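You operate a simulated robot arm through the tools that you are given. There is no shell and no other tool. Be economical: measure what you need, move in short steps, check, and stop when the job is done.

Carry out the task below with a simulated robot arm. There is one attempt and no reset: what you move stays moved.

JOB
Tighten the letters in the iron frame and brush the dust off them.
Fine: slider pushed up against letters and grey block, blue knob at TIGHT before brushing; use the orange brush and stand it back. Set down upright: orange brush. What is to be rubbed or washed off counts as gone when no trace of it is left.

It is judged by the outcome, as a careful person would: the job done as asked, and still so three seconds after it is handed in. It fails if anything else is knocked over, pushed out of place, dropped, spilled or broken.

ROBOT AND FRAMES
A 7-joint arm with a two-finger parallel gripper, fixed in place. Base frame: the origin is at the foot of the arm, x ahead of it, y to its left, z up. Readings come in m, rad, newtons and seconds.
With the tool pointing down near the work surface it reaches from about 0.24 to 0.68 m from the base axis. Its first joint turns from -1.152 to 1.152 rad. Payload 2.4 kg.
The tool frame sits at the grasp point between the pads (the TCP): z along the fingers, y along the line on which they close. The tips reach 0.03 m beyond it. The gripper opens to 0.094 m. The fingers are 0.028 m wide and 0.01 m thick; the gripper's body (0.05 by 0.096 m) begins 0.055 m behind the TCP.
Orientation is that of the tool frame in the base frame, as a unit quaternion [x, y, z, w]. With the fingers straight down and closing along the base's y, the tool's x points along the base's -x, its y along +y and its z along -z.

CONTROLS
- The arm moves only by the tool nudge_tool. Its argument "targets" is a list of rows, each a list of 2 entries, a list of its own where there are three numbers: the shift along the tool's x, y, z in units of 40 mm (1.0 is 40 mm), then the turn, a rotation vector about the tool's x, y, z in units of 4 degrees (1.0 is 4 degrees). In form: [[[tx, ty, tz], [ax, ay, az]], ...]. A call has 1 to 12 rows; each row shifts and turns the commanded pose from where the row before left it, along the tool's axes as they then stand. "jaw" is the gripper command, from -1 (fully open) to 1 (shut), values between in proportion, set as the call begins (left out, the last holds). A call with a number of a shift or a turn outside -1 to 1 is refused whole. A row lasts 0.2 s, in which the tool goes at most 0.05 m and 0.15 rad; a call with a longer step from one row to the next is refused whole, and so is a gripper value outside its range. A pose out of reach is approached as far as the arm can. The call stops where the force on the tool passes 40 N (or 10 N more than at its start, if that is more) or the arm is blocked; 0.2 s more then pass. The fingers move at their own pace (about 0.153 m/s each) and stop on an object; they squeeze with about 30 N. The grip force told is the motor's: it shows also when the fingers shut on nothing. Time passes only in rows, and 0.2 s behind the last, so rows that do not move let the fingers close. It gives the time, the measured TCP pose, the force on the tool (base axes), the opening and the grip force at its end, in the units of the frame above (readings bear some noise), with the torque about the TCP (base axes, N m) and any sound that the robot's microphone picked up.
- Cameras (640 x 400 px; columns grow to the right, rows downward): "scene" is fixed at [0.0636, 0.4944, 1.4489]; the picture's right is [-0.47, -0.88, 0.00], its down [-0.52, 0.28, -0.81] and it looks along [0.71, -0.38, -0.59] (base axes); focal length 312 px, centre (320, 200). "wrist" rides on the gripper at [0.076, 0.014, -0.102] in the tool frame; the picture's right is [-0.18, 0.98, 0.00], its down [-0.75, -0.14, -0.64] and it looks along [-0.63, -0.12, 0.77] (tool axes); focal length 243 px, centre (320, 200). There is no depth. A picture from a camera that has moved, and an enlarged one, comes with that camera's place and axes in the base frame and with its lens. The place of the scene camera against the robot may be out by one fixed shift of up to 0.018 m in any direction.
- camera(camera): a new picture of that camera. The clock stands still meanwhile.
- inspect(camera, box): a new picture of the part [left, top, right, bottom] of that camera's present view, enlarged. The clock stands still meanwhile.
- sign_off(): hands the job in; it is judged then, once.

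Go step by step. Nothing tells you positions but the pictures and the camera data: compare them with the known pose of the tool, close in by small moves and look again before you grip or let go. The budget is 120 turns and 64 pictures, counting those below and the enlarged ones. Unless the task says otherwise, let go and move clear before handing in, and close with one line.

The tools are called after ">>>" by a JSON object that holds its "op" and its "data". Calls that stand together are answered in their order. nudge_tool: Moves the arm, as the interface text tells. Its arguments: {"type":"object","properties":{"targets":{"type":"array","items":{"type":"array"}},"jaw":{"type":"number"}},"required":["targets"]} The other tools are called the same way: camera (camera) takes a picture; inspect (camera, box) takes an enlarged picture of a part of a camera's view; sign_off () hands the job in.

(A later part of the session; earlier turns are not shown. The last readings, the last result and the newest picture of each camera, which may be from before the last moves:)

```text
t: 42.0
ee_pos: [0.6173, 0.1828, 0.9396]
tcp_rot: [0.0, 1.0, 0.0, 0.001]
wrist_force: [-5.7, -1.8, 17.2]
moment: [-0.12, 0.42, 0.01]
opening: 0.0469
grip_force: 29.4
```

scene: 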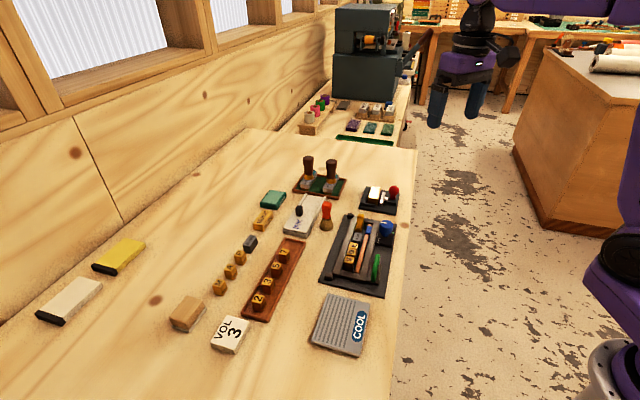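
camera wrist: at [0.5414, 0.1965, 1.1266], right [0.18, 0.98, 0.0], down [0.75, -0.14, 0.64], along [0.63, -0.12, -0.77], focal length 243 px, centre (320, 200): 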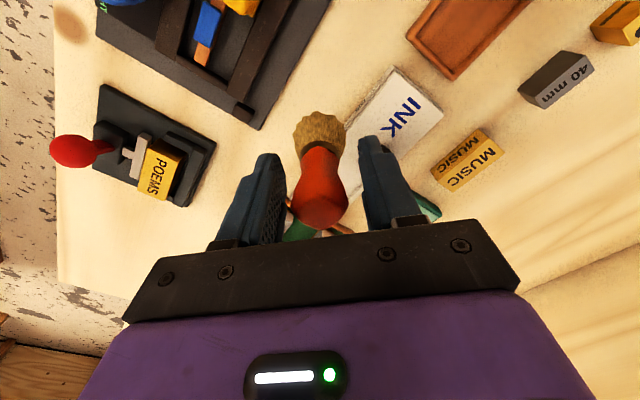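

The brush is on the bench again. Opening, rising 17 mm and regripping on the handle.

>>> {"op": "nudge_tool", "data": {"targets": [[[0, 0, -0.03], [0, 0, 0]], [[0, 0, 0], [0, 0, 0]], [[0, 0, 0], [0, 0, 0]], [[0, 0, -0.2], [0, 0, 0]], [[0, 0, -0.2], [0, 0, 0]], [[0, 0, 0], [0, 0, 0]]], "jaw": -0.3}}

>>> {"op": "camera", "data": {"camera": "wrist"}}

>>> {"op": "inspect", "data": {"camera": "scene", "box": [300, 180, 360, 240]}}

```text
t: 43.4
ee_pos: [0.6183, 0.1817, 0.9544]
tcp_rot: [0.0, 1.0, -0.001, 0.0]
wrist_force: [0.6, 0.7, 0.3]
moment: [-0.01, -0.01, 0.01]
opening: 0.061
grip_force: 0.0
```

```text
26 pictures are left
camera wrist: at [0.5409, 0.1964, 1.0586], right [0.18, 0.98, 0.0], down [0.75, -0.14, 0.64], along [0.63, -0.12, -0.77], focal length 243 px, centre (320, 200)
```

wrist: 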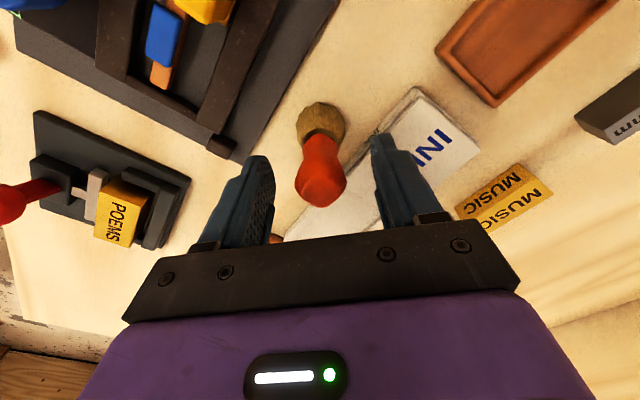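

```text
6.67 times, centred on (330, 210) of scene
camera zoom: at [0.0636, 0.4944, 1.4489], right [-0.47, -0.88, 0.0], down [-0.52, 0.28, -0.81], along [0.71, -0.38, -0.59], focal length 2081 px, centre (253, 133)
```

zoom: 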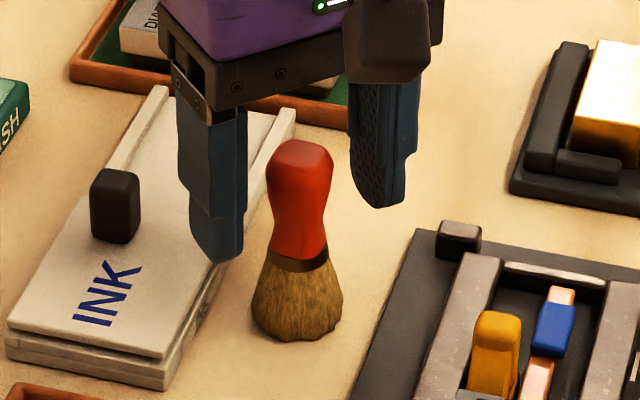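

>>> {"op": "nudge_tool", "data": {"targets": [[[0, 0, 0], [0, 0, 0]], [[0, 0, 0], [0, 0, 0]], [[0, 0, 0], [0, 0, 0]]], "jaw": 1}}

>>> {"op": "inspect", "data": {"camera": "wrist", "box": [240, 80, 410, 240]}}

```text
t: 44.2
ee_pos: [0.6166, 0.1821, 0.9543]
tcp_rot: [0.0, 1.0, 0.0, 0.0]
wrist_force: [-0.8, 0.7, 0.1]
moment: [0.04, 0.0, 0.01]
opening: 0.034
grip_force: 29.9
```

```text
2.50 times, centred on (325, 160) of wrist
camera zoom: at [0.5409, 0.1965, 1.0585], right [0.18, 0.98, 0.0], down [0.75, -0.14, 0.64], along [0.63, -0.12, -0.77], focal length 606 px, centre (308, 300)
```

zoom: 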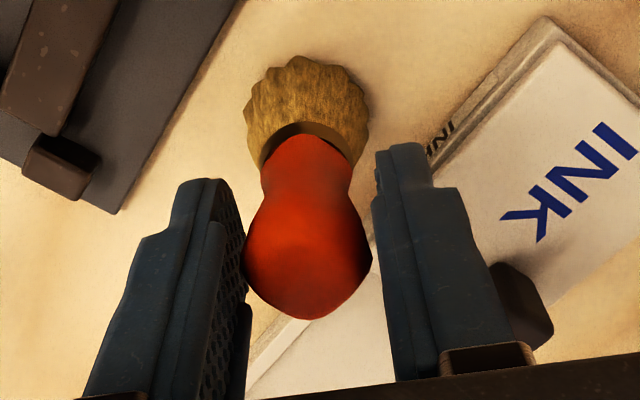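

Good handle grip now (34 mm), with the TCP at z ≈ 0.954 when the brush stands on the bench. Letters run from about (0.493, 0.179) to (0.447, 0.226); I'll carry the brush over to the start of L.

>>> {"op": "nudge_tool", "data": {"targets": [[[0, 0, -0.6], [0, 0, 0]], [[0, 0, -0.9], [0, 0, 0]], [[0, 0, -0.9], [0, 0, 0]], [[0.97, -0.08, 0], [0, 0, 0]], [[0.97, -0.08, 0], [0, 0, 0]], [[0.97, -0.08, 0], [0, 0, 0]], [[0, 0, 0.4], [0, 0, 0]], [[0, 0, 0.4], [0, 0, 0]]]}}

>>> {"op": "inspect", "data": {"camera": "scene", "box": [300, 160, 440, 300]}}

>>> {"op": "camera", "data": {"camera": "wrist"}}

```text
t: 46.0
ee_pos: [0.5033, 0.1745, 1.0173]
tcp_rot: [0.0, 1.0, 0.0, -0.001]
wrist_force: [-0.7, -0.1, -1.6]
moment: [0.01, 0.0, 0.03]
opening: 0.0338
grip_force: 30.4
```

```text
2.86 times, centred on (370, 230) of scene
camera zoom: at [0.0636, 0.4944, 1.4489], right [-0.47, -0.88, 0.0], down [-0.52, 0.28, -0.81], along [0.71, -0.38, -0.59], focal length 892 px, centre (177, 114)
```

zoom: 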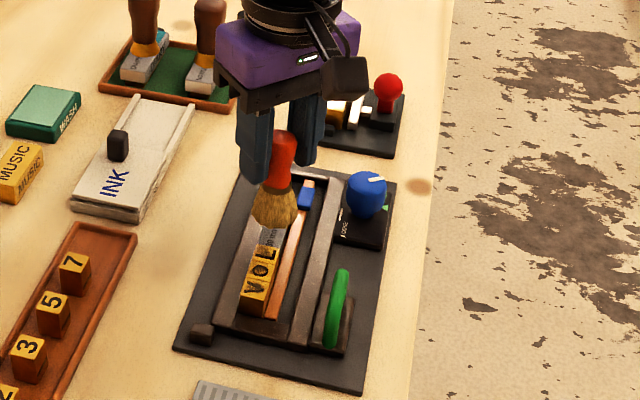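

```text
22 pictures are left
camera wrist: at [0.425, 0.188, 1.1207], right [0.18, 0.98, 0.0], down [0.75, -0.14, 0.64], along [0.63, -0.12, -0.77], focal length 243 px, centre (320, 200)
```

wrist: 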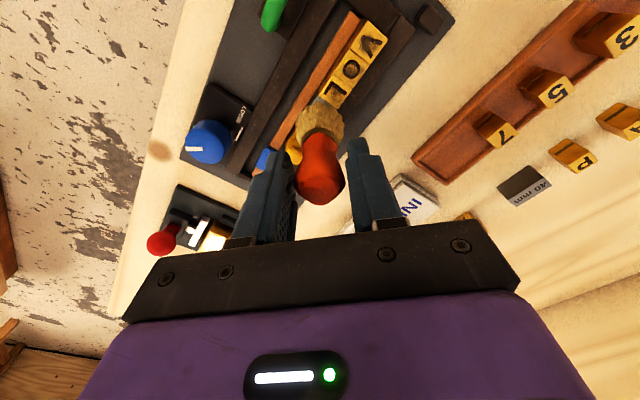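

Letter positions confirmed. Lowering gently until the bristles touch.

>>> {"op": "nudge_tool", "data": {"targets": [[[0.06, -0.06, 0.15], [0, 0, 0]], [[0, 0, 0.1], [0, 0, 0]], [[0, 0, 0.08], [0, 0, 0]], [[0, 0, 0.06], [0, 0, 0]], [[0, 0, 0], [0, 0, 0]]]}}

```text
t: 47.2
ee_pos: [0.4997, 0.172, 1.0045]
tcp_rot: [0.001, 1.0, 0.0, -0.001]
wrist_force: [0.5, -0.1, -0.6]
moment: [0.05, 0.0, -0.03]
opening: 0.0337
grip_force: 30.1
```

>>> {"op": "nudge_tool", "data": {"targets": [[[0, 0, 0.05], [0, 0, 0]], [[0, 0, 0.05], [0, 0, 0]], [[0, 0, 0], [0, 0, 0]]]}}

>>> {"op": "inspect", "data": {"camera": "scene", "box": [335, 210, 395, 270]}}

```text
t: 48.0
ee_pos: [0.4993, 0.1702, 0.9987]
tcp_rot: [0.0, 1.0, 0.0, 0.0]
wrist_force: [-0.7, 0.2, -0.5]
moment: [0.01, 0.03, 0.03]
opening: 0.0332
grip_force: 29.5
```

```text
6.67 times, centred on (365, 240) of scene
camera zoom: at [0.0636, 0.4944, 1.4489], right [-0.47, -0.88, 0.0], down [-0.52, 0.28, -0.81], along [0.71, -0.38, -0.59], focal length 2081 px, centre (20, -67)
```

zoom: 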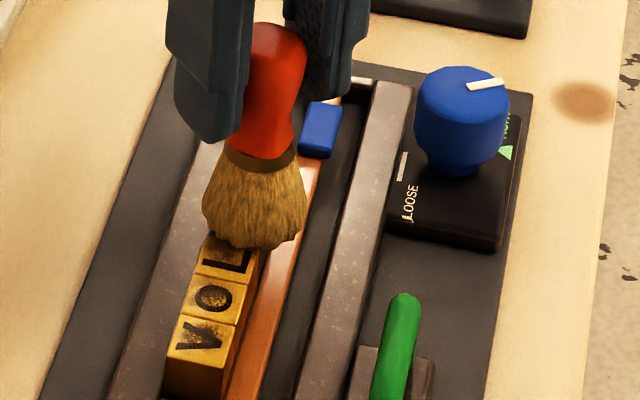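

>>> {"op": "nudge_tool", "data": {"targets": [[[0, 0, 0.03], [0, 0, 0]], [[0, 0, 0.03], [0, 0, 0]], [[0, 0, 0], [0, 0, 0]]]}}

```text
t: 48.8
ee_pos: [0.4989, 0.1711, 0.997]
tcp_rot: [0.0, 1.0, 0.0, 0.0]
wrist_force: [-0.3, -0.5, 0.6]
moment: [0.03, 0.02, 0.01]
opening: 0.0303
grip_force: 30.0
```

The opening has changed slightly, so I'll check how the brush sits in the grip.

>>> {"op": "inspect", "data": {"camera": "scene", "box": [335, 205, 395, 265]}}

>>> {"op": "inspect", "data": {"camera": "wrist", "box": [230, 60, 410, 240]}}

```text
6.67 times, centred on (365, 235) of scene
camera zoom: at [0.0636, 0.4944, 1.4489], right [-0.47, -0.88, 0.0], down [-0.52, 0.28, -0.81], along [0.71, -0.38, -0.59], focal length 2081 px, centre (20, -33)
```

zoom: 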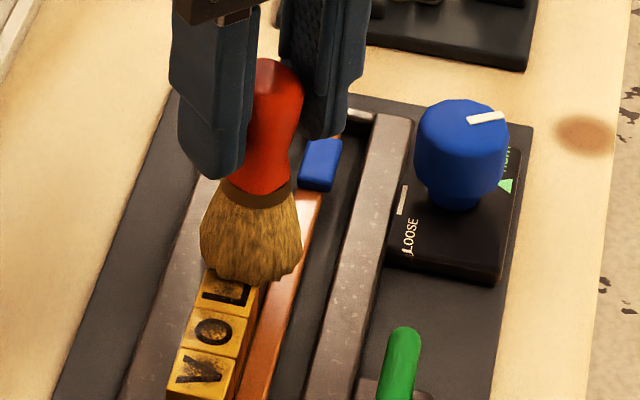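

```text
2.22 times, centred on (320, 150) of wrist
camera zoom: at [0.4218, 0.1856, 1.1001], right [0.18, 0.98, 0.0], down [0.75, -0.14, 0.64], along [0.63, -0.12, -0.77], focal length 539 px, centre (320, 311)
```

zoom: 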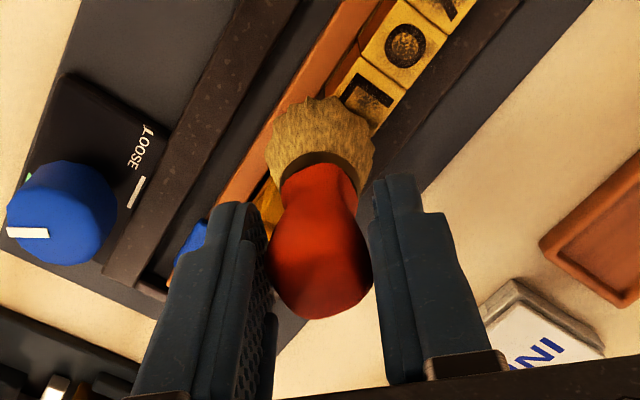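

The bristles are grazing the slider tab. I'll lift a little and shift over L before making contact.

>>> {"op": "nudge_tool", "data": {"targets": [[[0, 0, -0.15], [0, 0, 0]], [[0.3, 0.3, 0], [0, 0, 0]], [[0, 0, 0], [0, 0, 0]]]}}

>>> {"op": "inspect", "data": {"camera": "wrist", "box": [230, 60, 410, 240]}}

```text
t: 49.6
ee_pos: [0.4871, 0.1839, 1.0024]
tcp_rot: [0.0, 1.0, 0.0, 0.0]
wrist_force: [0.5, -0.6, 0.0]
moment: [0.0, 0.02, 0.01]
opening: 0.0302
grip_force: 29.6
```

```text
2.22 times, centred on (320, 150) of wrist
camera zoom: at [0.4101, 0.1971, 1.1057], right [0.18, 0.98, 0.0], down [0.75, -0.14, 0.64], along [0.63, -0.12, -0.77], focal length 539 px, centre (320, 311)
```

zoom: 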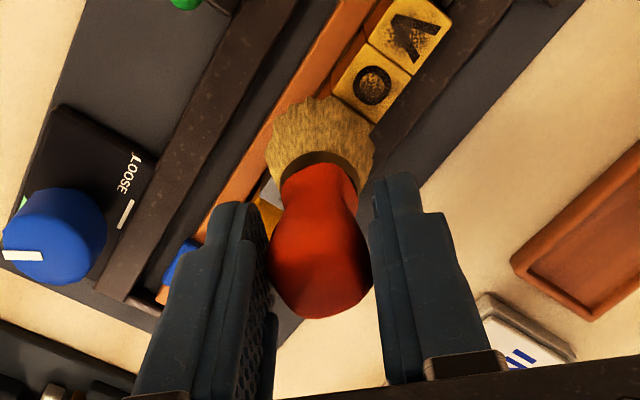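

Brush nearly upright still. Lowering onto L in fine steps.

>>> {"op": "nudge_tool", "data": {"targets": [[[0, 0, 0.05], [0, 0, 0]], [[0, 0, 0.05], [0, 0, 0]], [[0, 0, 0.05], [0, 0, 0]], [[0, 0, 0], [0, 0, 0]]]}}

>>> {"op": "inspect", "data": {"camera": "scene", "box": [335, 215, 395, 275]}}

```text
t: 50.6
ee_pos: [0.4868, 0.1836, 0.9962]
tcp_rot: [0.0, 1.0, 0.0, 0.001]
wrist_force: [-0.2, -0.3, 2.4]
moment: [-0.03, 0.11, 0.02]
opening: 0.0301
grip_force: 29.8
```

```text
6.67 times, centred on (365, 245) of scene
camera zoom: at [0.0636, 0.4944, 1.4489], right [-0.47, -0.88, 0.0], down [-0.52, 0.28, -0.81], along [0.71, -0.38, -0.59], focal length 2081 px, centre (20, -100)
```

zoom: 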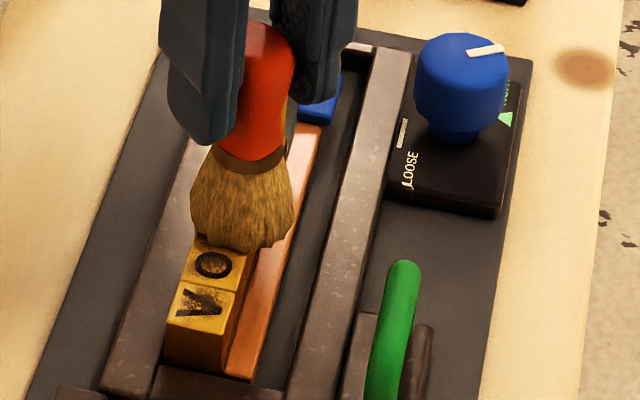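

Light contact (2.4 N). Sweeping along the row toward V.

>>> {"op": "nudge_tool", "data": {"targets": [[[0.1, 0.1, 0.01], [0, 0, 0]], [[0.1, 0.1, 0], [0, 0, 0]], [[0.1, 0.1, 0], [0, 0, 0]], [[0.1, 0.1, 0], [0, 0, 0]], [[0.1, 0.1, 0], [0, 0, 0]], [[0.1, 0.1, 0], [0, 0, 0]], [[0.1, 0.1, 0], [0, 0, 0]], [[0.1, 0.1, 0], [0, 0, 0]], [[0, 0, 0], [0, 0, 0]]]}}

>>> {"op": "inspect", "data": {"camera": "scene", "box": [325, 215, 395, 285]}}

```text
t: 52.6
ee_pos: [0.4551, 0.2141, 0.9979]
tcp_rot: [0.0, 1.0, -0.002, 0.001]
wrist_force: [7.1, -20.6, 17.6]
moment: [-1.83, -0.62, 0.06]
opening: 0.0369
grip_force: 29.8
```

```text
5.71 times, centred on (360, 250) of scene
camera zoom: at [0.0636, 0.4938, 1.4492], right [-0.47, -0.88, 0.0], down [-0.52, 0.28, -0.81], along [0.71, -0.38, -0.59], focal length 1784 px, centre (91, -86)
```

zoom: 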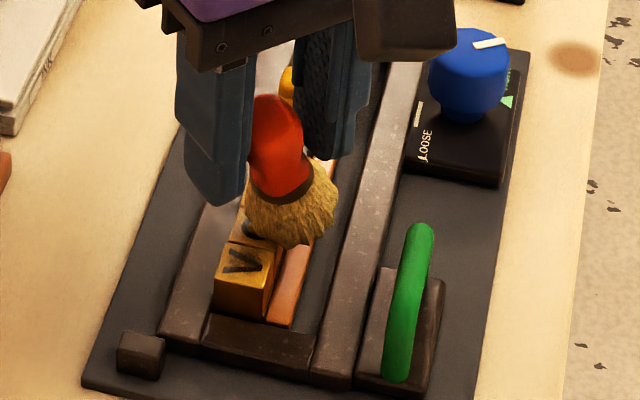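

Too much drag: the brush has tilted in the grip. I'll lift off and inspect it and the letters.

>>> {"op": "nudge_tool", "data": {"targets": [[[-0.15, -0.15, -0.1], [0, 0, 0]], [[0, 0, -0.5], [0, 0, 0]], [[0, 0, -0.5], [0, 0, 0]], [[-0.5, -0.5, 0], [0, 0, 0]]]}}

>>> {"op": "camera", "data": {"camera": "wrist"}}

>>> {"op": "inspect", "data": {"camera": "scene", "box": [320, 190, 400, 290]}}

```text
t: 53.6
ee_pos: [0.4821, 0.1899, 1.0411]
tcp_rot: [0.0, 1.0, 0.0, 0.0]
wrist_force: [-0.1, 0.0, -0.8]
moment: [-0.02, 0.03, 0.02]
opening: 0.025
grip_force: 30.4
```

```text
15 pictures are left
camera wrist: at [0.4042, 0.2047, 1.1447], right [0.18, 0.98, 0.0], down [0.75, -0.14, 0.64], along [0.63, -0.12, -0.77], focal length 243 px, centre (320, 200)
```

wrist: 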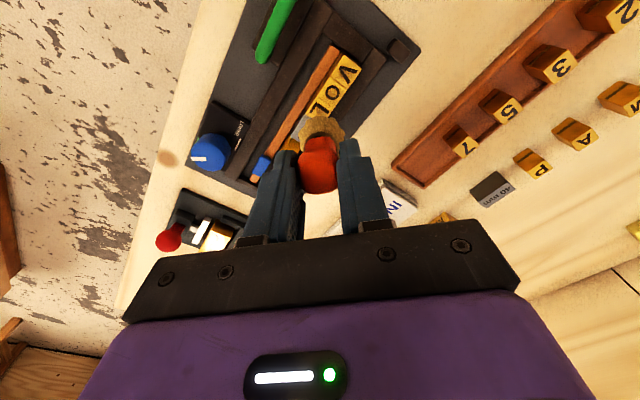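

```text
4.00 times, centred on (360, 240) of scene
camera zoom: at [0.0636, 0.4945, 1.4489], right [-0.47, -0.88, 0.0], down [-0.52, 0.28, -0.81], along [0.71, -0.38, -0.59], focal length 1249 px, centre (160, 40)
```

zoom: 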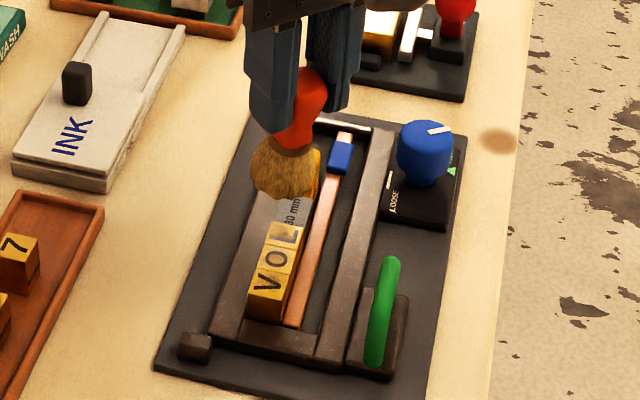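

The letters look much cleaner. I'll zoom in to check for remaining dust.

>>> {"op": "inspect", "data": {"camera": "wrist", "box": [280, 30, 380, 200]}}

>>> {"op": "inspect", "data": {"camera": "scene", "box": [345, 235, 395, 285]}}

```text
2.35 times, centred on (330, 115) of wrist
camera zoom: at [0.4042, 0.2047, 1.1447], right [0.18, 0.98, 0.0], down [0.75, -0.14, 0.64], along [0.63, -0.12, -0.77], focal length 571 px, centre (296, 400)
```

zoom: 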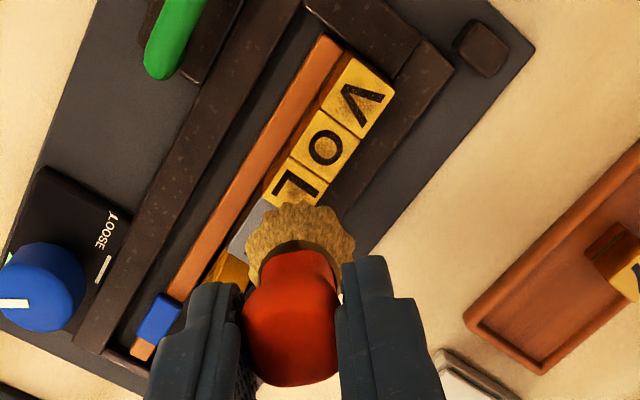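

```text
8.00 times, centred on (370, 260) of scene
camera zoom: at [0.0636, 0.4945, 1.4489], right [-0.47, -0.88, 0.0], down [-0.52, 0.28, -0.81], along [0.71, -0.38, -0.59], focal length 2497 px, centre (-80, -280)
```

zoom: 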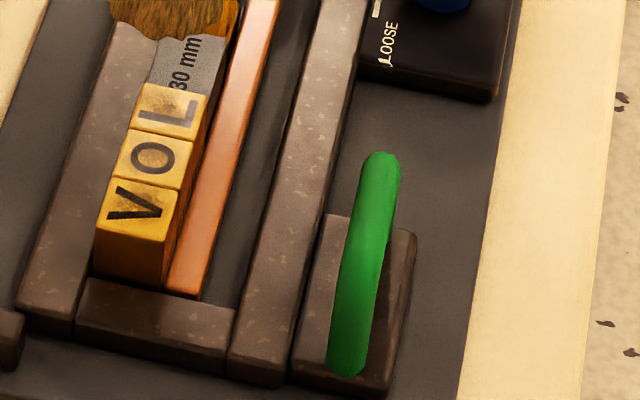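

Nearly clean, with only faint traces left near the edges. I'll make a second, lighter pass from V back toward L.

>>> {"op": "nudge_tool", "data": {"targets": [[[0.42, 0.35, 0], [0, 0, 0]], [[0.42, 0.35, 0], [0, 0, 0]], [[0, 0, 0.4], [0, 0, 0]], [[0, 0, 0.4], [0, 0, 0]], [[0, 0, 0.08], [0, 0, 0]], [[0, 0, 0.05], [0, 0, 0]], [[0, 0, 0], [0, 0, 0]]]}}

```text
t: 55.2
ee_pos: [0.4486, 0.2167, 1.0014]
tcp_rot: [0.0, 1.0, 0.0, 0.0]
wrist_force: [-1.3, -0.7, 4.8]
moment: [-0.05, 0.11, -0.03]
opening: 0.0241
grip_force: 30.1
```

>>> {"op": "nudge_tool", "data": {"targets": [[[0, 0, -0.02], [0, 0, 0]], [[-0.1, -0.1, 0], [0, 0, 0]], [[-0.1, -0.1, 0], [0, 0, 0]], [[-0.1, -0.1, 0], [0, 0, 0]], [[-0.1, -0.1, 0], [0, 0, 0]]]}}

```text
t: 56.4
ee_pos: [0.4632, 0.2001, 1.0039]
tcp_rot: [0.001, 1.0, 0.0, 0.0]
wrist_force: [-0.4, 0.6, -0.8]
moment: [-0.04, 0.01, 0.0]
opening: 0.0244
grip_force: 30.0
```

>>> {"op": "nudge_tool", "data": {"targets": [[[0, 0, 0.05], [0, 0, 0]], [[0, 0, 0.03], [0, 0, 0]], [[0, 0, 0], [0, 0, 0]]]}}

```text
t: 57.2
ee_pos: [0.4649, 0.1995, 1.0028]
tcp_rot: [0.0, 1.0, 0.001, 0.001]
wrist_force: [-4.8, -4.2, 35.1]
moment: [-0.1, 0.6, 0.09]
opening: 0.0246
grip_force: 30.0
```

>>> {"op": "nudge_tool", "data": {"targets": [[[0, 0, -0.05], [0, 0, 0]], [[0, 0, 0], [0, 0, 0]]]}}

```text
t: 57.8
ee_pos: [0.4663, 0.2007, 1.0035]
tcp_rot: [0.0, 1.0, 0.0, 0.001]
wrist_force: [4.2, 0.9, 10.2]
moment: [0.14, -0.23, -0.06]
opening: 0.0243
grip_force: 30.5
```

>>> {"op": "nudge_tool", "data": {"targets": [[[0, 0, -0.01], [0, 0, 0]], [[-0.1, -0.1, 0], [0, 0, 0]], [[-0.1, -0.1, 0], [0, 0, 0]], [[-0.1, -0.1, 0], [0, 0, 0]], [[-0.1, -0.1, 0], [0, 0, 0]]]}}

>>> {"op": "nudge_tool", "data": {"targets": [[[0, 0, -0.4], [0, 0, 0]], [[0, 0, -0.6], [0, 0, 0]], [[-0.5, 0.7, 0], [0, 0, 0]], [[-0.5, 0.7, 0], [0, 0, 0]]]}}

>>> {"op": "inspect", "data": {"camera": "scene", "box": [345, 235, 395, 285]}}

>>> {"op": "inspect", "data": {"camera": "scene", "box": [280, 140, 400, 280]}}

```text
t: 59.0
ee_pos: [0.4802, 0.1849, 1.0035]
tcp_rot: [0.0, 1.0, 0.0, 0.0]
wrist_force: [0.2, 0.5, -0.8]
moment: [0.03, 0.0, 0.0]
opening: 0.0245
grip_force: 30.2
```

```text
t: 60.0
ee_pos: [0.519, 0.2414, 1.0449]
tcp_rot: [0.0, 1.0, 0.0, -0.001]
wrist_force: [0.1, 0.0, -0.6]
moment: [0.0, 0.02, 0.0]
opening: 0.0243
grip_force: 29.6
```

```text
8.00 times, centred on (370, 260) of scene
camera zoom: at [0.0637, 0.4944, 1.4489], right [-0.47, -0.88, 0.0], down [-0.52, 0.28, -0.81], along [0.71, -0.38, -0.59], focal length 2497 px, centre (-80, -280)
```

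zoom: 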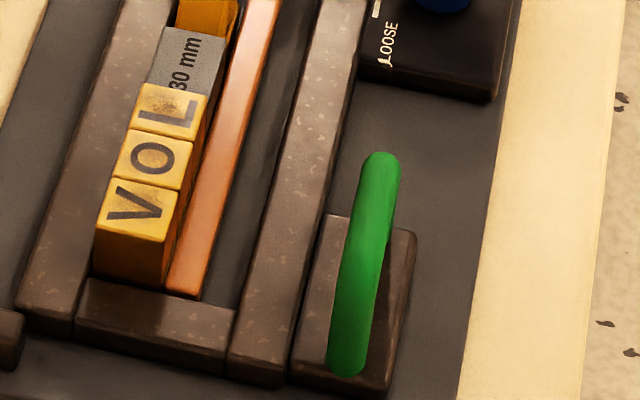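

```text
2.86 times, centred on (340, 210) of scene
camera zoom: at [0.0637, 0.4944, 1.4489], right [-0.47, -0.88, 0.0], down [-0.52, 0.28, -0.81], along [0.71, -0.38, -0.59], focal length 892 px, centre (263, 171)
```

zoom: 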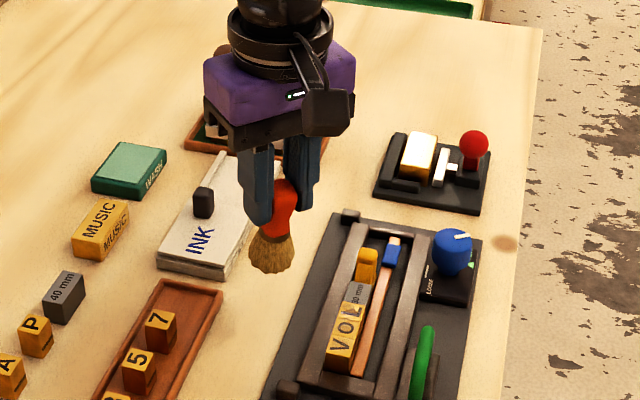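

The letters look clean from the scene view; I'll zoom with the nearer wrist camera to be sure there is no trace.

>>> {"op": "inspect", "data": {"camera": "wrist", "box": [225, 5, 305, 105]}}

```text
4.00 times, centred on (265, 55) of wrist
camera zoom: at [0.4417, 0.2558, 1.1487], right [0.18, 0.98, 0.0], down [0.75, -0.14, 0.64], along [0.63, -0.12, -0.77], focal length 970 px, centre (540, 780)
```

zoom: 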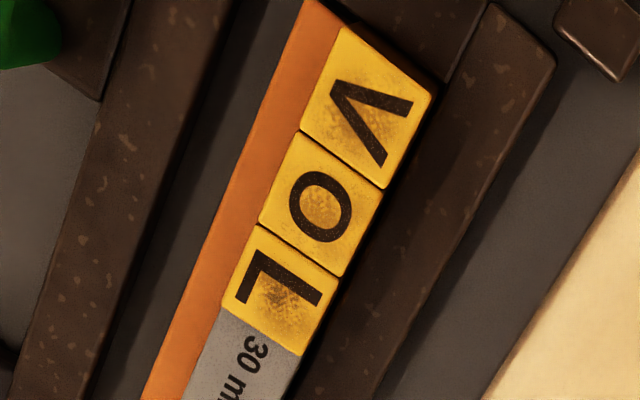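

Faint speckles remain, so more strokes are needed. First I'll stand the brush at its spot to straighten it and take a firmer grip.

>>> {"op": "nudge_tool", "data": {"targets": [[[-0.78, -0.49, 0], [0, 0, 0]], [[-0.78, -0.49, 0], [0, 0, 0]], [[-0.77, -0.48, 0], [0, 0, 0]], [[0, 0, 0.8], [0, 0, 0]], [[0, 0, 0.8], [0, 0, 0]], [[0, 0, 0.3], [0, 0, 0]], [[0, 0, 0], [0, 0, 0]]]}}

>>> {"op": "inspect", "data": {"camera": "scene", "box": [290, 170, 370, 250]}}

```text
t: 61.6
ee_pos: [0.6147, 0.1825, 0.9684]
tcp_rot: [0.0, 1.0, 0.0, 0.0]
wrist_force: [-0.3, 0.0, -0.5]
moment: [0.0, 0.01, -0.02]
opening: 0.0245
grip_force: 30.0
```

```text
5.00 times, centred on (330, 210) of scene
camera zoom: at [0.0637, 0.4944, 1.4489], right [-0.47, -0.88, 0.0], down [-0.52, 0.28, -0.81], along [0.71, -0.38, -0.59], focal length 1561 px, centre (270, 150)
```

zoom: 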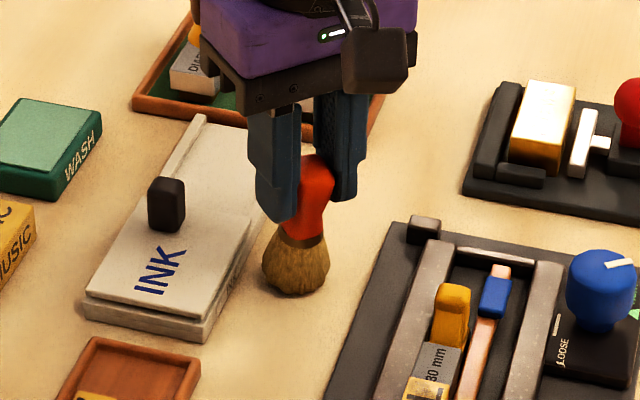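

The brush leans about 10° (bottom toward +y). I'll tilt the tool to correct that, then lower until it stands.

>>> {"op": "nudge_tool", "data": {"targets": [[[0, 0, 0], [0.85, 0, 0]], [[0, 0, 0], [0.85, 0, 0]], [[0, 0, 0], [0.8, 0, 0]], [[0, 0, 0.1], [0, 0, 0]], [[0, 0, 0.06], [0, 0, 0]], [[0, 0, 0], [0, 0, 0]]]}}

```text
t: 62.8
ee_pos: [0.6146, 0.1839, 0.9678]
tcp_rot: [0.0, 0.996, -0.085, 0.005]
wrist_force: [-1.4, -0.7, 6.7]
moment: [0.02, 0.17, -0.03]
opening: 0.0245
grip_force: 29.9
stopped in row 5: the force on the tool passed its limit at 44 N (the readings are from after the stop); the commanded pose is now the measured one
```

>>> {"op": "inspect", "data": {"camera": "scene", "box": [300, 180, 360, 240]}}

```text
6.67 times, centred on (330, 210) of scene
camera zoom: at [0.0635, 0.4944, 1.4489], right [-0.47, -0.88, 0.0], down [-0.52, 0.28, -0.81], along [0.71, -0.38, -0.59], focal length 2081 px, centre (253, 133)
```

zoom: 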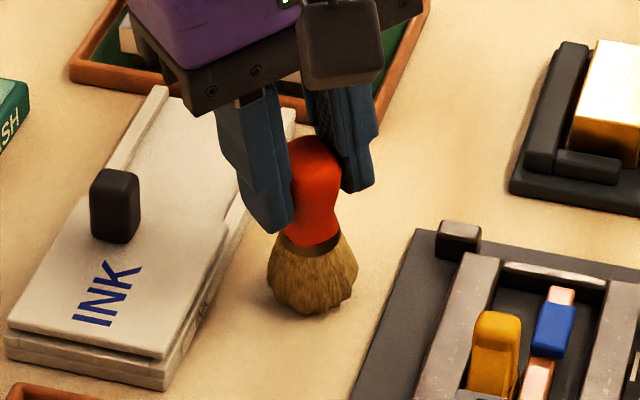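

It still leans about 8° with the bottom toward +x. I'll lift slightly, correct that axis and lower again finely.

>>> {"op": "nudge_tool", "data": {"targets": [[[0, 0, -0.12], [0, 0, 0]], [[0, 0, 0], [0, 0.7, 0]], [[0, 0, 0], [0, 0.7, 0]], [[0, 0, 0], [0, 0.7, 0]], [[0, 0, 0.05], [0, 0, 0]], [[0, 0, 0.03], [0, 0, 0]], [[0, 0, 0], [0, 0, 0]]]}}

```text
t: 64.4
ee_pos: [0.6134, 0.1841, 0.9684]
tcp_rot: [0.005, 0.994, -0.086, -0.069]
wrist_force: [-0.1, 0.4, -1.5]
moment: [0.04, 0.02, -0.01]
opening: 0.0243
grip_force: 29.8
```

>>> {"op": "nudge_tool", "data": {"targets": [[[0, 0, 0.03], [0, 0, 0]], [[0, 0, 0.03], [0, 0, 0]], [[0, 0, 0], [0, 0, 0]]]}}

```text
t: 65.2
ee_pos: [0.6131, 0.1844, 0.9667]
tcp_rot: [0.005, 0.994, -0.085, -0.067]
wrist_force: [1.1, 1.2, 3.8]
moment: [-0.08, 0.03, 0.02]
opening: 0.0242
grip_force: 30.2
```

>>> {"op": "nudge_tool", "data": {"targets": [[[0, 0, 0.03], [0, 0, 0]], [[0, 0, 0], [0, 0, 0]]]}}

>>> {"op": "inspect", "data": {"camera": "scene", "box": [300, 180, 360, 240]}}

```text
t: 65.8
ee_pos: [0.6134, 0.1835, 0.9662]
tcp_rot: [0.006, 0.994, -0.085, -0.067]
wrist_force: [2.2, 3.2, 18.5]
moment: [-0.35, 0.14, 0.0]
opening: 0.0244
grip_force: 30.0
```

```text
6.67 times, centred on (330, 210) of scene
camera zoom: at [0.0633, 0.4944, 1.4489], right [-0.47, -0.88, 0.0], down [-0.52, 0.28, -0.81], along [0.71, -0.38, -0.59], focal length 2081 px, centre (253, 133)
```

zoom: 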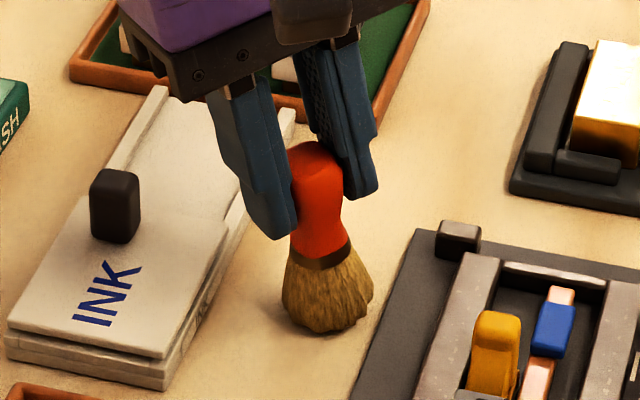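

Nearly upright and in contact; its wide base will settle it. Opening gently.

>>> {"op": "nudge_tool", "data": {"targets": [[[0, 0, -0.02], [0, 0, 0]], [[0, 0, 0], [0, 0, 0]], [[0, 0, 0], [0, 0, 0]], [[0, 0, -0.5], [0, 0, 0]], [[0, 0, -0.5], [0, 0, 0]], [[0, 0, 0], [-0.85, 0, 0]], [[0, 0, 0], [-0.85, 0, 0]], [[0, 0, 0], [-0.8, -0.1, 0]], [[0, 0, 0], [0, -1, 0]], [[0, 0, 0], [0, -1, 0]]], "jaw": -0.3}}

>>> {"op": "camera", "data": {"camera": "wrist"}}

```text
t: 68.0
ee_pos: [0.6177, 0.1914, 1.0059]
tcp_rot: [0.012, 1.0, 0.0, 0.005]
wrist_force: [0.0, 0.7, -0.1]
moment: [0.0, 0.02, 0.01]
opening: 0.0612
grip_force: 0.1
```

```text
5 pictures are left
camera wrist: at [0.5408, 0.2064, 1.1078], right [0.21, 0.98, 0.0], down [0.74, -0.16, 0.65], along [0.64, -0.13, -0.76], focal length 243 px, centre (320, 200)
```

wrist: 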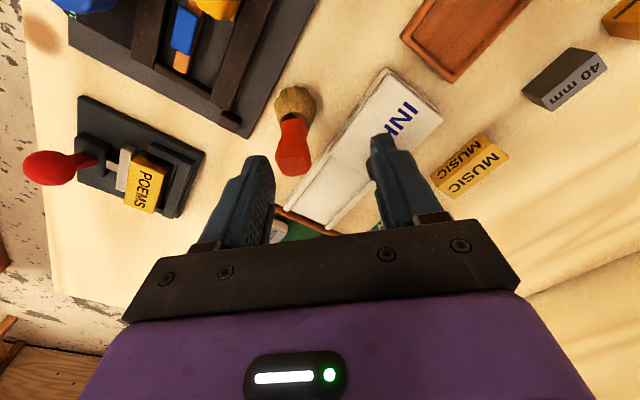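

>>> {"op": "inspect", "data": {"camera": "scene", "box": [300, 180, 360, 240]}}

```text
6.67 times, centred on (330, 210) of scene
camera zoom: at [0.0636, 0.4944, 1.4489], right [-0.47, -0.88, 0.0], down [-0.52, 0.28, -0.81], along [0.71, -0.38, -0.59], focal length 2081 px, centre (253, 133)
```

zoom: 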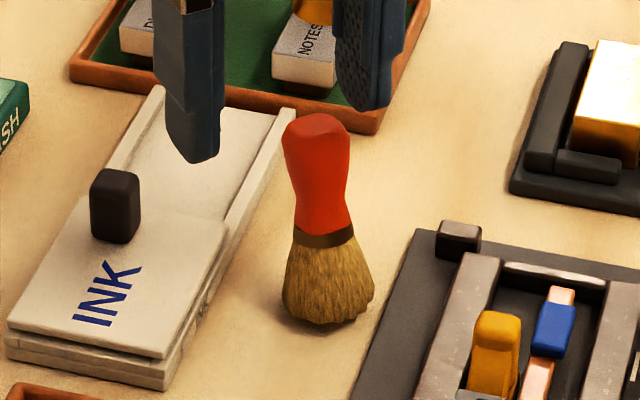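

The brush stands with a slight lean at about (0.62, 0.168). I'll rotate so the jaws close along the row direction (to resist drag), then regrip lower on the handle.

>>> {"op": "nudge_tool", "data": {"targets": [[[0, 0, 0], [0, 0, -0.967]], [[0, 0, 0], [0, 0, -0.967]], [[0, 0, 0], [0, 0, -0.967]], [[0, 0, 0], [0, 0, -0.967]], [[0, 0, 0], [0, 0, -0.967]], [[0, 0, 0], [0, 0, -0.967]], [[0, 0, 0], [0, 0, -0.967]], [[0, 0, 0], [0, 0, -0.967]], [[0, 0, 0], [0, 0, -0.967]], [[0, 0, 0], [0, 0, -0.967]], [[0, 0, 0], [0, 0, -0.967]], [[0, 0, 0], [0, 0, -0.967]]], "jaw": -0.6}}

>>> {"op": "nudge_tool", "data": {"targets": [[[0.135, -0.28, 0], [0, 0, 0]], [[0.135, -0.28, 0], [0, 0, 0]], [[0, 0, 0], [0, 0, 0]]]}}

>>> {"op": "camera", "data": {"camera": "wrist"}}

```text
t: 70.6
ee_pos: [0.6184, 0.191, 1.0051]
tcp_rot: [-0.384, 0.923, -0.001, 0.005]
wrist_force: [-0.3, 0.2, -0.4]
moment: [0.01, -0.02, 0.01]
opening: 0.0752
grip_force: 0.1
```

```text
t: 71.4
ee_pos: [0.6252, 0.1666, 1.0052]
tcp_rot: [-0.383, 0.924, -0.002, 0.005]
wrist_force: [-0.7, 0.3, 0.6]
moment: [0.0, -0.01, 0.02]
opening: 0.0751
grip_force: 0.0
```

```text
3 pictures are left
camera wrist: at [0.5602, 0.1227, 1.1079], right [-0.57, 0.82, -0.01], down [0.62, 0.43, 0.65], along [0.54, 0.36, -0.76], focal length 243 px, centre (320, 200)
```

wrist: 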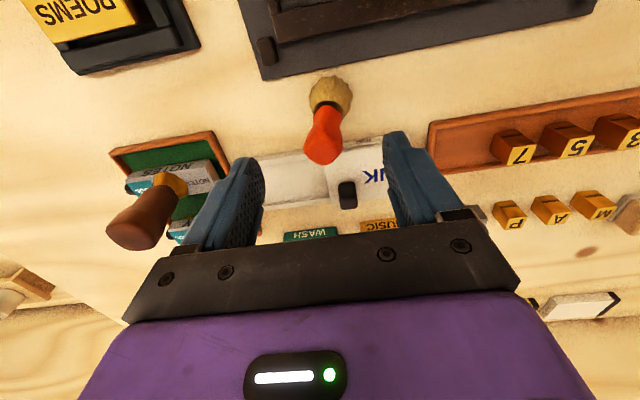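

The handle is between the fingers. Descending and gripping.

>>> {"op": "nudge_tool", "data": {"targets": [[[-0.06, 0, 0.5], [0, 0, 0]], [[0, 0, 0.5], [0, 0, 0]], [[0, 0, 0.36], [0, 0, 0]], [[0, 0, 0], [0, 0, 0]]]}}

>>> {"op": "nudge_tool", "data": {"targets": [[[0, 0, 0], [0, 0, 0]], [[0, 0, 0], [0, 0, 0]], [[0, 0, 0], [0, 0, 0]], [[0, 0, 0], [0, 0, 0]]], "jaw": 1}}

```text
t: 72.4
ee_pos: [0.6303, 0.1686, 0.9507]
tcp_rot: [-0.383, 0.924, -0.001, 0.005]
wrist_force: [-0.2, -0.1, -0.4]
moment: [0.01, 0.0, 0.01]
opening: 0.0756
grip_force: 0.0
```

```text
t: 73.4
ee_pos: [0.6297, 0.1697, 0.9518]
tcp_rot: [-0.384, 0.923, -0.003, 0.006]
wrist_force: [-4.1, 4.5, 15.0]
moment: [0.37, 0.12, 0.04]
opening: 0.0412
grip_force: 29.9
```

>>> {"op": "nudge_tool", "data": {"targets": [[[0, 0, 0], [0, 0, 0]], [[0, 0, 0], [0, 0, 0]], [[0, 0, -0.1], [0, 0, 0]], [[0, 0, 0], [0, 0, 0]]], "jaw": -0.3}}

>>> {"op": "nudge_tool", "data": {"targets": [[[0, 0, 0], [0, 0, 0]], [[0, 0, 0], [0, 0, 0]], [[0, 0, 0], [0, 0, 0]], [[0, 0, 0], [0, 0, 0]]], "jaw": 1}}

```text
t: 74.4
ee_pos: [0.6288, 0.169, 0.9539]
tcp_rot: [-0.384, 0.923, -0.001, 0.005]
wrist_force: [0.4, 0.0, -0.1]
moment: [-0.03, 0.01, 0.03]
opening: 0.0611
grip_force: 0.1
```

```text
t: 75.4
ee_pos: [0.6283, 0.1678, 0.954]
tcp_rot: [-0.383, 0.924, -0.001, 0.004]
wrist_force: [0.0, 0.4, -0.3]
moment: [0.06, -0.03, -0.01]
opening: 0.0341
grip_force: 29.9
```

Clean handle grip again (34 mm, no load). Lifting and carrying back over L.

>>> {"op": "nudge_tool", "data": {"targets": [[[0, 0, -0.5], [0, 0, 0]], [[0, 0, -0.85], [0, 0, 0]], [[0, 0, -0.85], [0, 0, 0]], [[0.5, 0.66, 0], [0, 0, 0]], [[0.5, 0.66, 0], [0, 0, 0]], [[0.5, 0.66, 0], [0, 0, 0]], [[0.5, 0.66, 0], [0, 0, 0]], [[0, 0, 0.45], [0, 0, 0]], [[0, 0, 0.35], [0, 0, 0]], [[0, 0, 0], [0, 0, 0]]]}}

>>> {"op": "camera", "data": {"camera": "wrist"}}

```text
t: 77.6
ee_pos: [0.4963, 0.1869, 1.0082]
tcp_rot: [-0.384, 0.923, -0.002, 0.006]
wrist_force: [0.4, 0.4, 0.0]
moment: [-0.02, 0.01, -0.01]
opening: 0.0346
grip_force: 30.4
```

```text
2 pictures are left
camera wrist: at [0.431, 0.1423, 1.1117], right [-0.57, 0.82, -0.01], down [0.62, 0.43, 0.65], along [0.54, 0.36, -0.76], focal length 243 px, centre (320, 200)
```

wrist: 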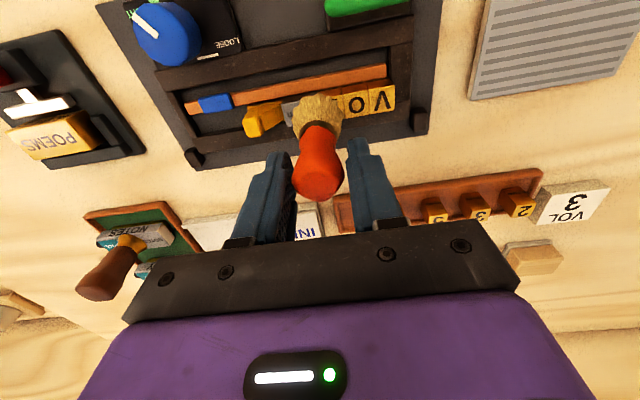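

Bristles are just before L, about 3 mm off the row's centre. Correcting and lowering to light contact.

>>> {"op": "nudge_tool", "data": {"targets": [[[-0.09, 0.05, 0], [0, 0, 0]], [[0, 0, 0.12], [0, 0, 0]], [[0, 0, 0.05], [0, 0, 0]], [[0, 0, 0.03], [0, 0, 0]], [[0, 0, 0], [0, 0, 0]]]}}

```text
t: 78.8
ee_pos: [0.4993, 0.1915, 1.0017]
tcp_rot: [-0.383, 0.924, -0.002, 0.005]
wrist_force: [0.7, 0.5, 0.3]
moment: [-0.05, 0.0, -0.02]
opening: 0.0344
grip_force: 30.1
```

>>> {"op": "nudge_tool", "data": {"targets": [[[0, 0, 0.04], [0, 0, 0]], [[0, 0, 0.03], [0, 0, 0]], [[0, 0, 0], [0, 0, 0]]]}}

```text
t: 79.6
ee_pos: [0.498, 0.1894, 0.9994]
tcp_rot: [-0.384, 0.924, -0.002, 0.005]
wrist_force: [0.0, 0.1, -0.6]
moment: [0.0, -0.01, -0.02]
opening: 0.0343
grip_force: 30.1
```

>>> {"op": "nudge_tool", "data": {"targets": [[[0, 0, 0.03], [0, 0, 0]], [[0, 0, 0.02], [0, 0, 0]], [[0, 0, 0.01], [0, 0, 0]], [[0, 0, 0], [0, 0, 0]]]}}

```text
t: 80.6
ee_pos: [0.4974, 0.1906, 0.9969]
tcp_rot: [-0.383, 0.924, -0.001, 0.004]
wrist_force: [-1.0, -0.4, -1.8]
moment: [0.02, 0.0, 0.01]
opening: 0.0348
grip_force: 29.7
```

>>> {"op": "nudge_tool", "data": {"targets": [[[0, 0, 0.02], [0, 0, 0]], [[0, 0, 0.02], [0, 0, 0]], [[0, 0, 0], [0, 0, 0]]]}}

```text
t: 81.4
ee_pos: [0.4973, 0.191, 0.996]
tcp_rot: [-0.383, 0.924, -0.001, 0.005]
wrist_force: [-0.4, -0.3, 0.1]
moment: [0.0, 0.02, 0.02]
opening: 0.0343
grip_force: 29.8
```

>>> {"op": "nudge_tool", "data": {"targets": [[[0, 0, 0.02], [0, 0, 0]], [[0, 0, 0.02], [0, 0, 0]], [[0, 0, 0], [0, 0, 0]]]}}

```text
t: 82.2
ee_pos: [0.4993, 0.1903, 0.9926]
tcp_rot: [-0.384, 0.924, -0.001, 0.006]
wrist_force: [-1.0, -0.1, -0.9]
moment: [-0.02, 0.0, -0.01]
opening: 0.0341
grip_force: 29.8
```

>>> {"op": "nudge_tool", "data": {"targets": [[[0, 0, 0.02], [0, 0, 0]], [[0, 0, 0.02], [0, 0, 0]], [[0, 0, 0], [0, 0, 0]]]}}

```text
t: 83.0
ee_pos: [0.4992, 0.1918, 0.9924]
tcp_rot: [-0.384, 0.923, -0.001, 0.008]
wrist_force: [-2.2, -1.4, 24.8]
moment: [0.17, 0.5, -0.01]
opening: 0.0343
grip_force: 30.4
```

>>> {"op": "nudge_tool", "data": {"targets": [[[0, 0, -0.02], [0, 0, 0]], [[0, 0.1, 0], [0, 0, 0]], [[0, 0.1, 0], [0, 0, 0]], [[0, 0.1, 0], [0, 0, 0]], [[0, 0.1, 0], [0, 0, 0]]]}}

```text
t: 84.2
ee_pos: [0.4873, 0.2008, 0.9908]
tcp_rot: [-0.384, 0.923, -0.002, 0.004]
wrist_force: [-0.6, -0.3, -0.4]
moment: [-0.01, 0.0, -0.01]
opening: 0.0343
grip_force: 30.4
```

>>> {"op": "nudge_tool", "data": {"targets": [[[0, 0, 0.03], [0, 0, 0]], [[0, 0, 0], [0, 0, 0]]]}}

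```text
t: 84.8
ee_pos: [0.4873, 0.2006, 0.9918]
tcp_rot: [-0.384, 0.924, -0.002, 0.005]
wrist_force: [-0.2, 1.2, 1.6]
moment: [0.0, 0.02, 0.01]
opening: 0.0342
grip_force: 30.1
```

>>> {"op": "nudge_tool", "data": {"targets": [[[0, 0, 0.015], [0, 0, 0]], [[0, 0.1, 0], [0, 0, 0]], [[0, 0.1, 0], [0, 0, 0]], [[0, 0.1, 0], [0, 0, 0]]]}}

```text
t: 85.8
ee_pos: [0.4796, 0.2112, 0.9911]
tcp_rot: [-0.384, 0.923, -0.001, 0.006]
wrist_force: [2.6, -1.7, 5.5]
moment: [-0.03, -0.14, 0.0]
opening: 0.0339
grip_force: 29.7
```

Steady light contact (5.5 N) with a stable grip. Continuing the stroke to V and past it.

>>> {"op": "nudge_tool", "data": {"targets": [[[0, 0.1, 0], [0, 0, 0]], [[0, 0.1, 0], [0, 0, 0]], [[0, 0.1, 0], [0, 0, 0]], [[0, 0.1, 0], [0, 0, 0]], [[0, 0.1, 0], [0, 0, 0]], [[0, 0.1, 0], [0, 0, 0]]]}}

```text
t: 87.2
ee_pos: [0.4615, 0.2263, 0.9908]
tcp_rot: [-0.383, 0.924, -0.002, 0.004]
wrist_force: [0.3, 1.2, -1.2]
moment: [0.02, 0.0, -0.02]
opening: 0.034
grip_force: 30.1
```

>>> {"op": "nudge_tool", "data": {"targets": [[[0, 0, 0.04], [0, 0, 0]], [[0, 0, 0], [0, 0, 0]]]}}

```text
t: 87.8
ee_pos: [0.4618, 0.2275, 0.9901]
tcp_rot: [-0.384, 0.923, -0.001, 0.006]
wrist_force: [-3.9, 0.4, 15.1]
moment: [0.02, 0.34, -0.02]
opening: 0.0341
grip_force: 29.8
```

>>> {"op": "nudge_tool", "data": {"targets": [[[0, 0, -0.005], [0, 0, 0]], [[0, 0.1, 0], [0, 0, 0]], [[0, 0.1, 0], [0, 0, 0]], [[0, -0.1, 0], [0, 0, 0]], [[0, -0.1, 0], [0, 0, 0]], [[0, -0.1, 0], [0, 0, 0]], [[0, -0.1, 0], [0, 0, 0]]]}}

```text
t: 89.4
ee_pos: [0.4664, 0.2214, 0.9898]
tcp_rot: [-0.383, 0.924, -0.002, 0.004]
wrist_force: [1.0, -0.6, -0.4]
moment: [-0.04, 0.0, 0.01]
opening: 0.0341
grip_force: 30.0
```

>>> {"op": "nudge_tool", "data": {"targets": [[[0, 0, 0.03], [0, 0, 0]], [[0, -0.08, 0.003], [0, 0, 0]], [[0, -0.08, 0.003], [0, 0, 0]], [[0, -0.08, 0.003], [0, 0, 0]], [[0, -0.08, 0.003], [0, 0, 0]]]}}

```text
t: 90.6
ee_pos: [0.4762, 0.2135, 0.9887]
tcp_rot: [-0.384, 0.923, -0.001, 0.006]
wrist_force: [-6.5, 6.5, 22.7]
moment: [0.5, 0.53, -0.02]
opening: 0.0344
grip_force: 30.4
```

>>> {"op": "nudge_tool", "data": {"targets": [[[0, -0.08, -0.01], [0, 0, 0]], [[0, -0.08, 0], [0, 0, 0]], [[0, -0.08, 0], [0, 0, 0]], [[0, -0.08, 0], [0, 0, 0]]]}}

```text
t: 91.6
ee_pos: [0.4859, 0.2018, 0.987]
tcp_rot: [-0.384, 0.923, -0.001, 0.005]
wrist_force: [-2.4, 4.5, 15.0]
moment: [0.41, 0.29, -0.02]
opening: 0.0339
grip_force: 30.0
```

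>>> {"op": "nudge_tool", "data": {"targets": [[[0, -0.08, 0], [0, 0, 0]], [[0, -0.08, 0], [0, 0, 0]], [[0, -0.08, 0.003], [0, 0, 0]], [[0, -0.08, 0.003], [0, 0, 0]]]}}

```text
t: 92.6
ee_pos: [0.4945, 0.1948, 0.9883]
tcp_rot: [-0.383, 0.924, -0.002, 0.006]
wrist_force: [-2.6, 5.4, 14.0]
moment: [0.46, 0.34, -0.02]
opening: 0.034
grip_force: 29.5
```

Contact held throughout that stroke. Now another forward stroke from L to V.

>>> {"op": "nudge_tool", "data": {"targets": [[[0, 0.08, 0], [0, 0, 0]], [[0, 0.08, 0], [0, 0, 0]], [[0, 0.08, 0.003], [0, 0, 0]], [[0, 0.08, 0], [0, 0, 0]], [[0, 0.08, 0.003], [0, 0, 0]]]}}

```text
t: 93.8
ee_pos: [0.4842, 0.2059, 0.9877]
tcp_rot: [-0.383, 0.924, -0.002, 0.004]
wrist_force: [0.9, 0.6, -0.6]
moment: [-0.02, 0.03, 0.01]
opening: 0.034
grip_force: 30.6
```

>>> {"op": "nudge_tool", "data": {"targets": [[[0, 0, 0.025], [0, 0, 0]], [[0, 0.08, 0.004], [0, 0, 0]], [[0, 0.08, 0.004], [0, 0, 0]], [[0, 0.08, 0.004], [0, 0, 0]], [[0, 0.08, 0.004], [0, 0, 0]]]}}

```text
t: 95.0
ee_pos: [0.4752, 0.2144, 0.9869]
tcp_rot: [-0.384, 0.923, -0.002, 0.005]
wrist_force: [3.8, -3.0, 10.8]
moment: [-0.09, -0.23, -0.01]
opening: 0.0338
grip_force: 30.0
```

>>> {"op": "nudge_tool", "data": {"targets": [[[0, 0.08, 0.004], [0, 0, 0]], [[0, 0.08, 0.004], [0, 0, 0]], [[0, 0.08, 0.004], [0, 0, 0]], [[0, 0.08, 0.004], [0, 0, 0]], [[0, 0.08, 0.004], [0, 0, 0]]]}}

```text
t: 96.2
ee_pos: [0.4628, 0.2253, 0.9844]
tcp_rot: [-0.384, 0.923, -0.002, 0.005]
wrist_force: [1.9, -2.5, 8.0]
moment: [-0.13, -0.21, -0.02]
opening: 0.0334
grip_force: 29.7
```

>>> {"op": "nudge_tool", "data": {"targets": [[[0, 0.08, 0.004], [0, 0, 0]], [[0, 0.08, 0.004], [0, 0, 0]], [[0, -0.08, 0.015], [0, 0, 0]], [[0, -0.08, 0.003], [0, 0, 0]], [[0, -0.08, 0.003], [0, 0, 0]], [[0, -0.08, 0.003], [0, 0, 0]]]}}

```text
t: 97.6
ee_pos: [0.4685, 0.2225, 0.9828]
tcp_rot: [-0.384, 0.923, -0.001, 0.007]
wrist_force: [-6.7, 8.1, 28.3]
moment: [0.5, 0.49, -0.05]
opening: 0.034
grip_force: 29.6
```

>>> {"op": "nudge_tool", "data": {"targets": [[[0, -0.08, -0.015], [0, 0, 0]], [[0, -0.08, 0], [0, 0, 0]], [[0, -0.08, 0], [0, 0, 0]], [[0, -0.08, 0], [0, 0, 0]], [[0, -0.08, 0], [0, 0, 0]], [[0, -0.08, 0], [0, 0, 0]]]}}

```text
t: 99.0
ee_pos: [0.4807, 0.2089, 0.984]
tcp_rot: [-0.384, 0.923, -0.001, 0.006]
wrist_force: [-7.3, 7.6, 26.1]
moment: [0.66, 0.58, -0.02]
opening: 0.034
grip_force: 30.1
```

>>> {"op": "nudge_tool", "data": {"targets": [[[0, -0.08, -0.01], [0, 0, 0]], [[0, -0.08, 0], [0, 0, 0]], [[0, -0.08, 0], [0, 0, 0]], [[0, -0.08, 0], [0, 0, 0]], [[0, -0.08, 0], [0, 0, 0]], [[0, -0.08, 0], [0, 0, 0]], [[0, -0.05, 0], [0, 0, 0]]]}}

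```text
t: 100.6
ee_pos: [0.496, 0.1921, 0.9843]
tcp_rot: [-0.383, 0.924, -0.002, 0.005]
wrist_force: [-2.2, 3.6, 7.9]
moment: [0.31, 0.23, -0.03]
opening: 0.0336
grip_force: 29.7
```

Lifting off and stepping aside to inspect the letters.

>>> {"op": "nudge_tool", "data": {"targets": [[[0, 0, -0.4], [0, 0, 0]], [[0, 0, -0.55], [0, 0, 0]], [[0, 0, -0.55], [0, 0, 0]], [[-0.75, 0, 0], [0, 0, 0]], [[0, 0, 0], [0, 0, 0]]]}}

>>> {"op": "inspect", "data": {"camera": "wrist", "box": [270, 5, 420, 125]}}

```text
t: 101.8
ee_pos: [0.517, 0.2147, 1.0466]
tcp_rot: [-0.384, 0.923, -0.002, 0.004]
wrist_force: [1.0, -0.2, -0.6]
moment: [-0.02, 0.0, -0.01]
opening: 0.0334
grip_force: 30.2
```

```text
3.33 times, centred on (345, 65) of wrist
camera zoom: at [0.4495, 0.1704, 1.1492], right [-0.57, 0.82, -0.01], down [0.63, 0.43, 0.65], along [0.54, 0.36, -0.76], focal length 809 px, centre (237, 650)
```

zoom: 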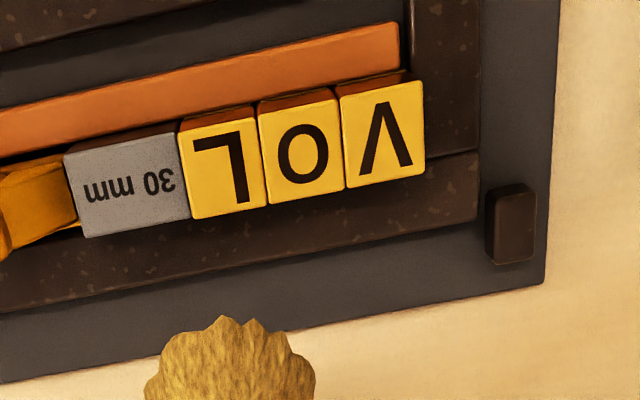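

The letters are spotless and the row is tight. Now I'll carry the brush back to its spot, correcting its slight lean in the grip before setting down.

>>> {"op": "nudge_tool", "data": {"targets": [[[-0.4, -0.773, 0], [0, 0, 0]], [[-0.4, -0.773, 0], [0, 0, 0]], [[-0.4, -0.773, 0], [0, 0, 0]], [[0, 0, 0.75], [0, 0, 0]], [[0, 0, 0.75], [0, 0, 0]], [[0, 0, 0.6], [0, 0, 0]], [[0, 0, 0], [0, -0.7, 0]], [[0, 0, 0], [0, -0.7, 0]], [[0, 0, 0], [0, -0.6, 0]], [[0, 0, 0], [0, 0, 0]]]}}

```text
t: 104.0
ee_pos: [0.617, 0.1826, 0.9608]
tcp_rot: [-0.383, 0.921, 0.025, 0.07]
wrist_force: [-0.2, 0.3, -0.7]
moment: [0.04, 0.02, 0.01]
opening: 0.0302
grip_force: 30.1
```

>>> {"op": "nudge_tool", "data": {"targets": [[[0, 0, 0.15], [0, 0, 0]], [[0, 0, 0.1], [0, 0, 0]], [[0, 0, 0.06], [0, 0, 0]], [[0, 0, 0], [0, 0, 0]]]}}

```text
t: 105.0
ee_pos: [0.6177, 0.1845, 0.9502]
tcp_rot: [-0.383, 0.921, 0.024, 0.071]
wrist_force: [-2.2, -1.5, 8.7]
moment: [-0.28, 0.19, -0.06]
opening: 0.03
grip_force: 29.7
```

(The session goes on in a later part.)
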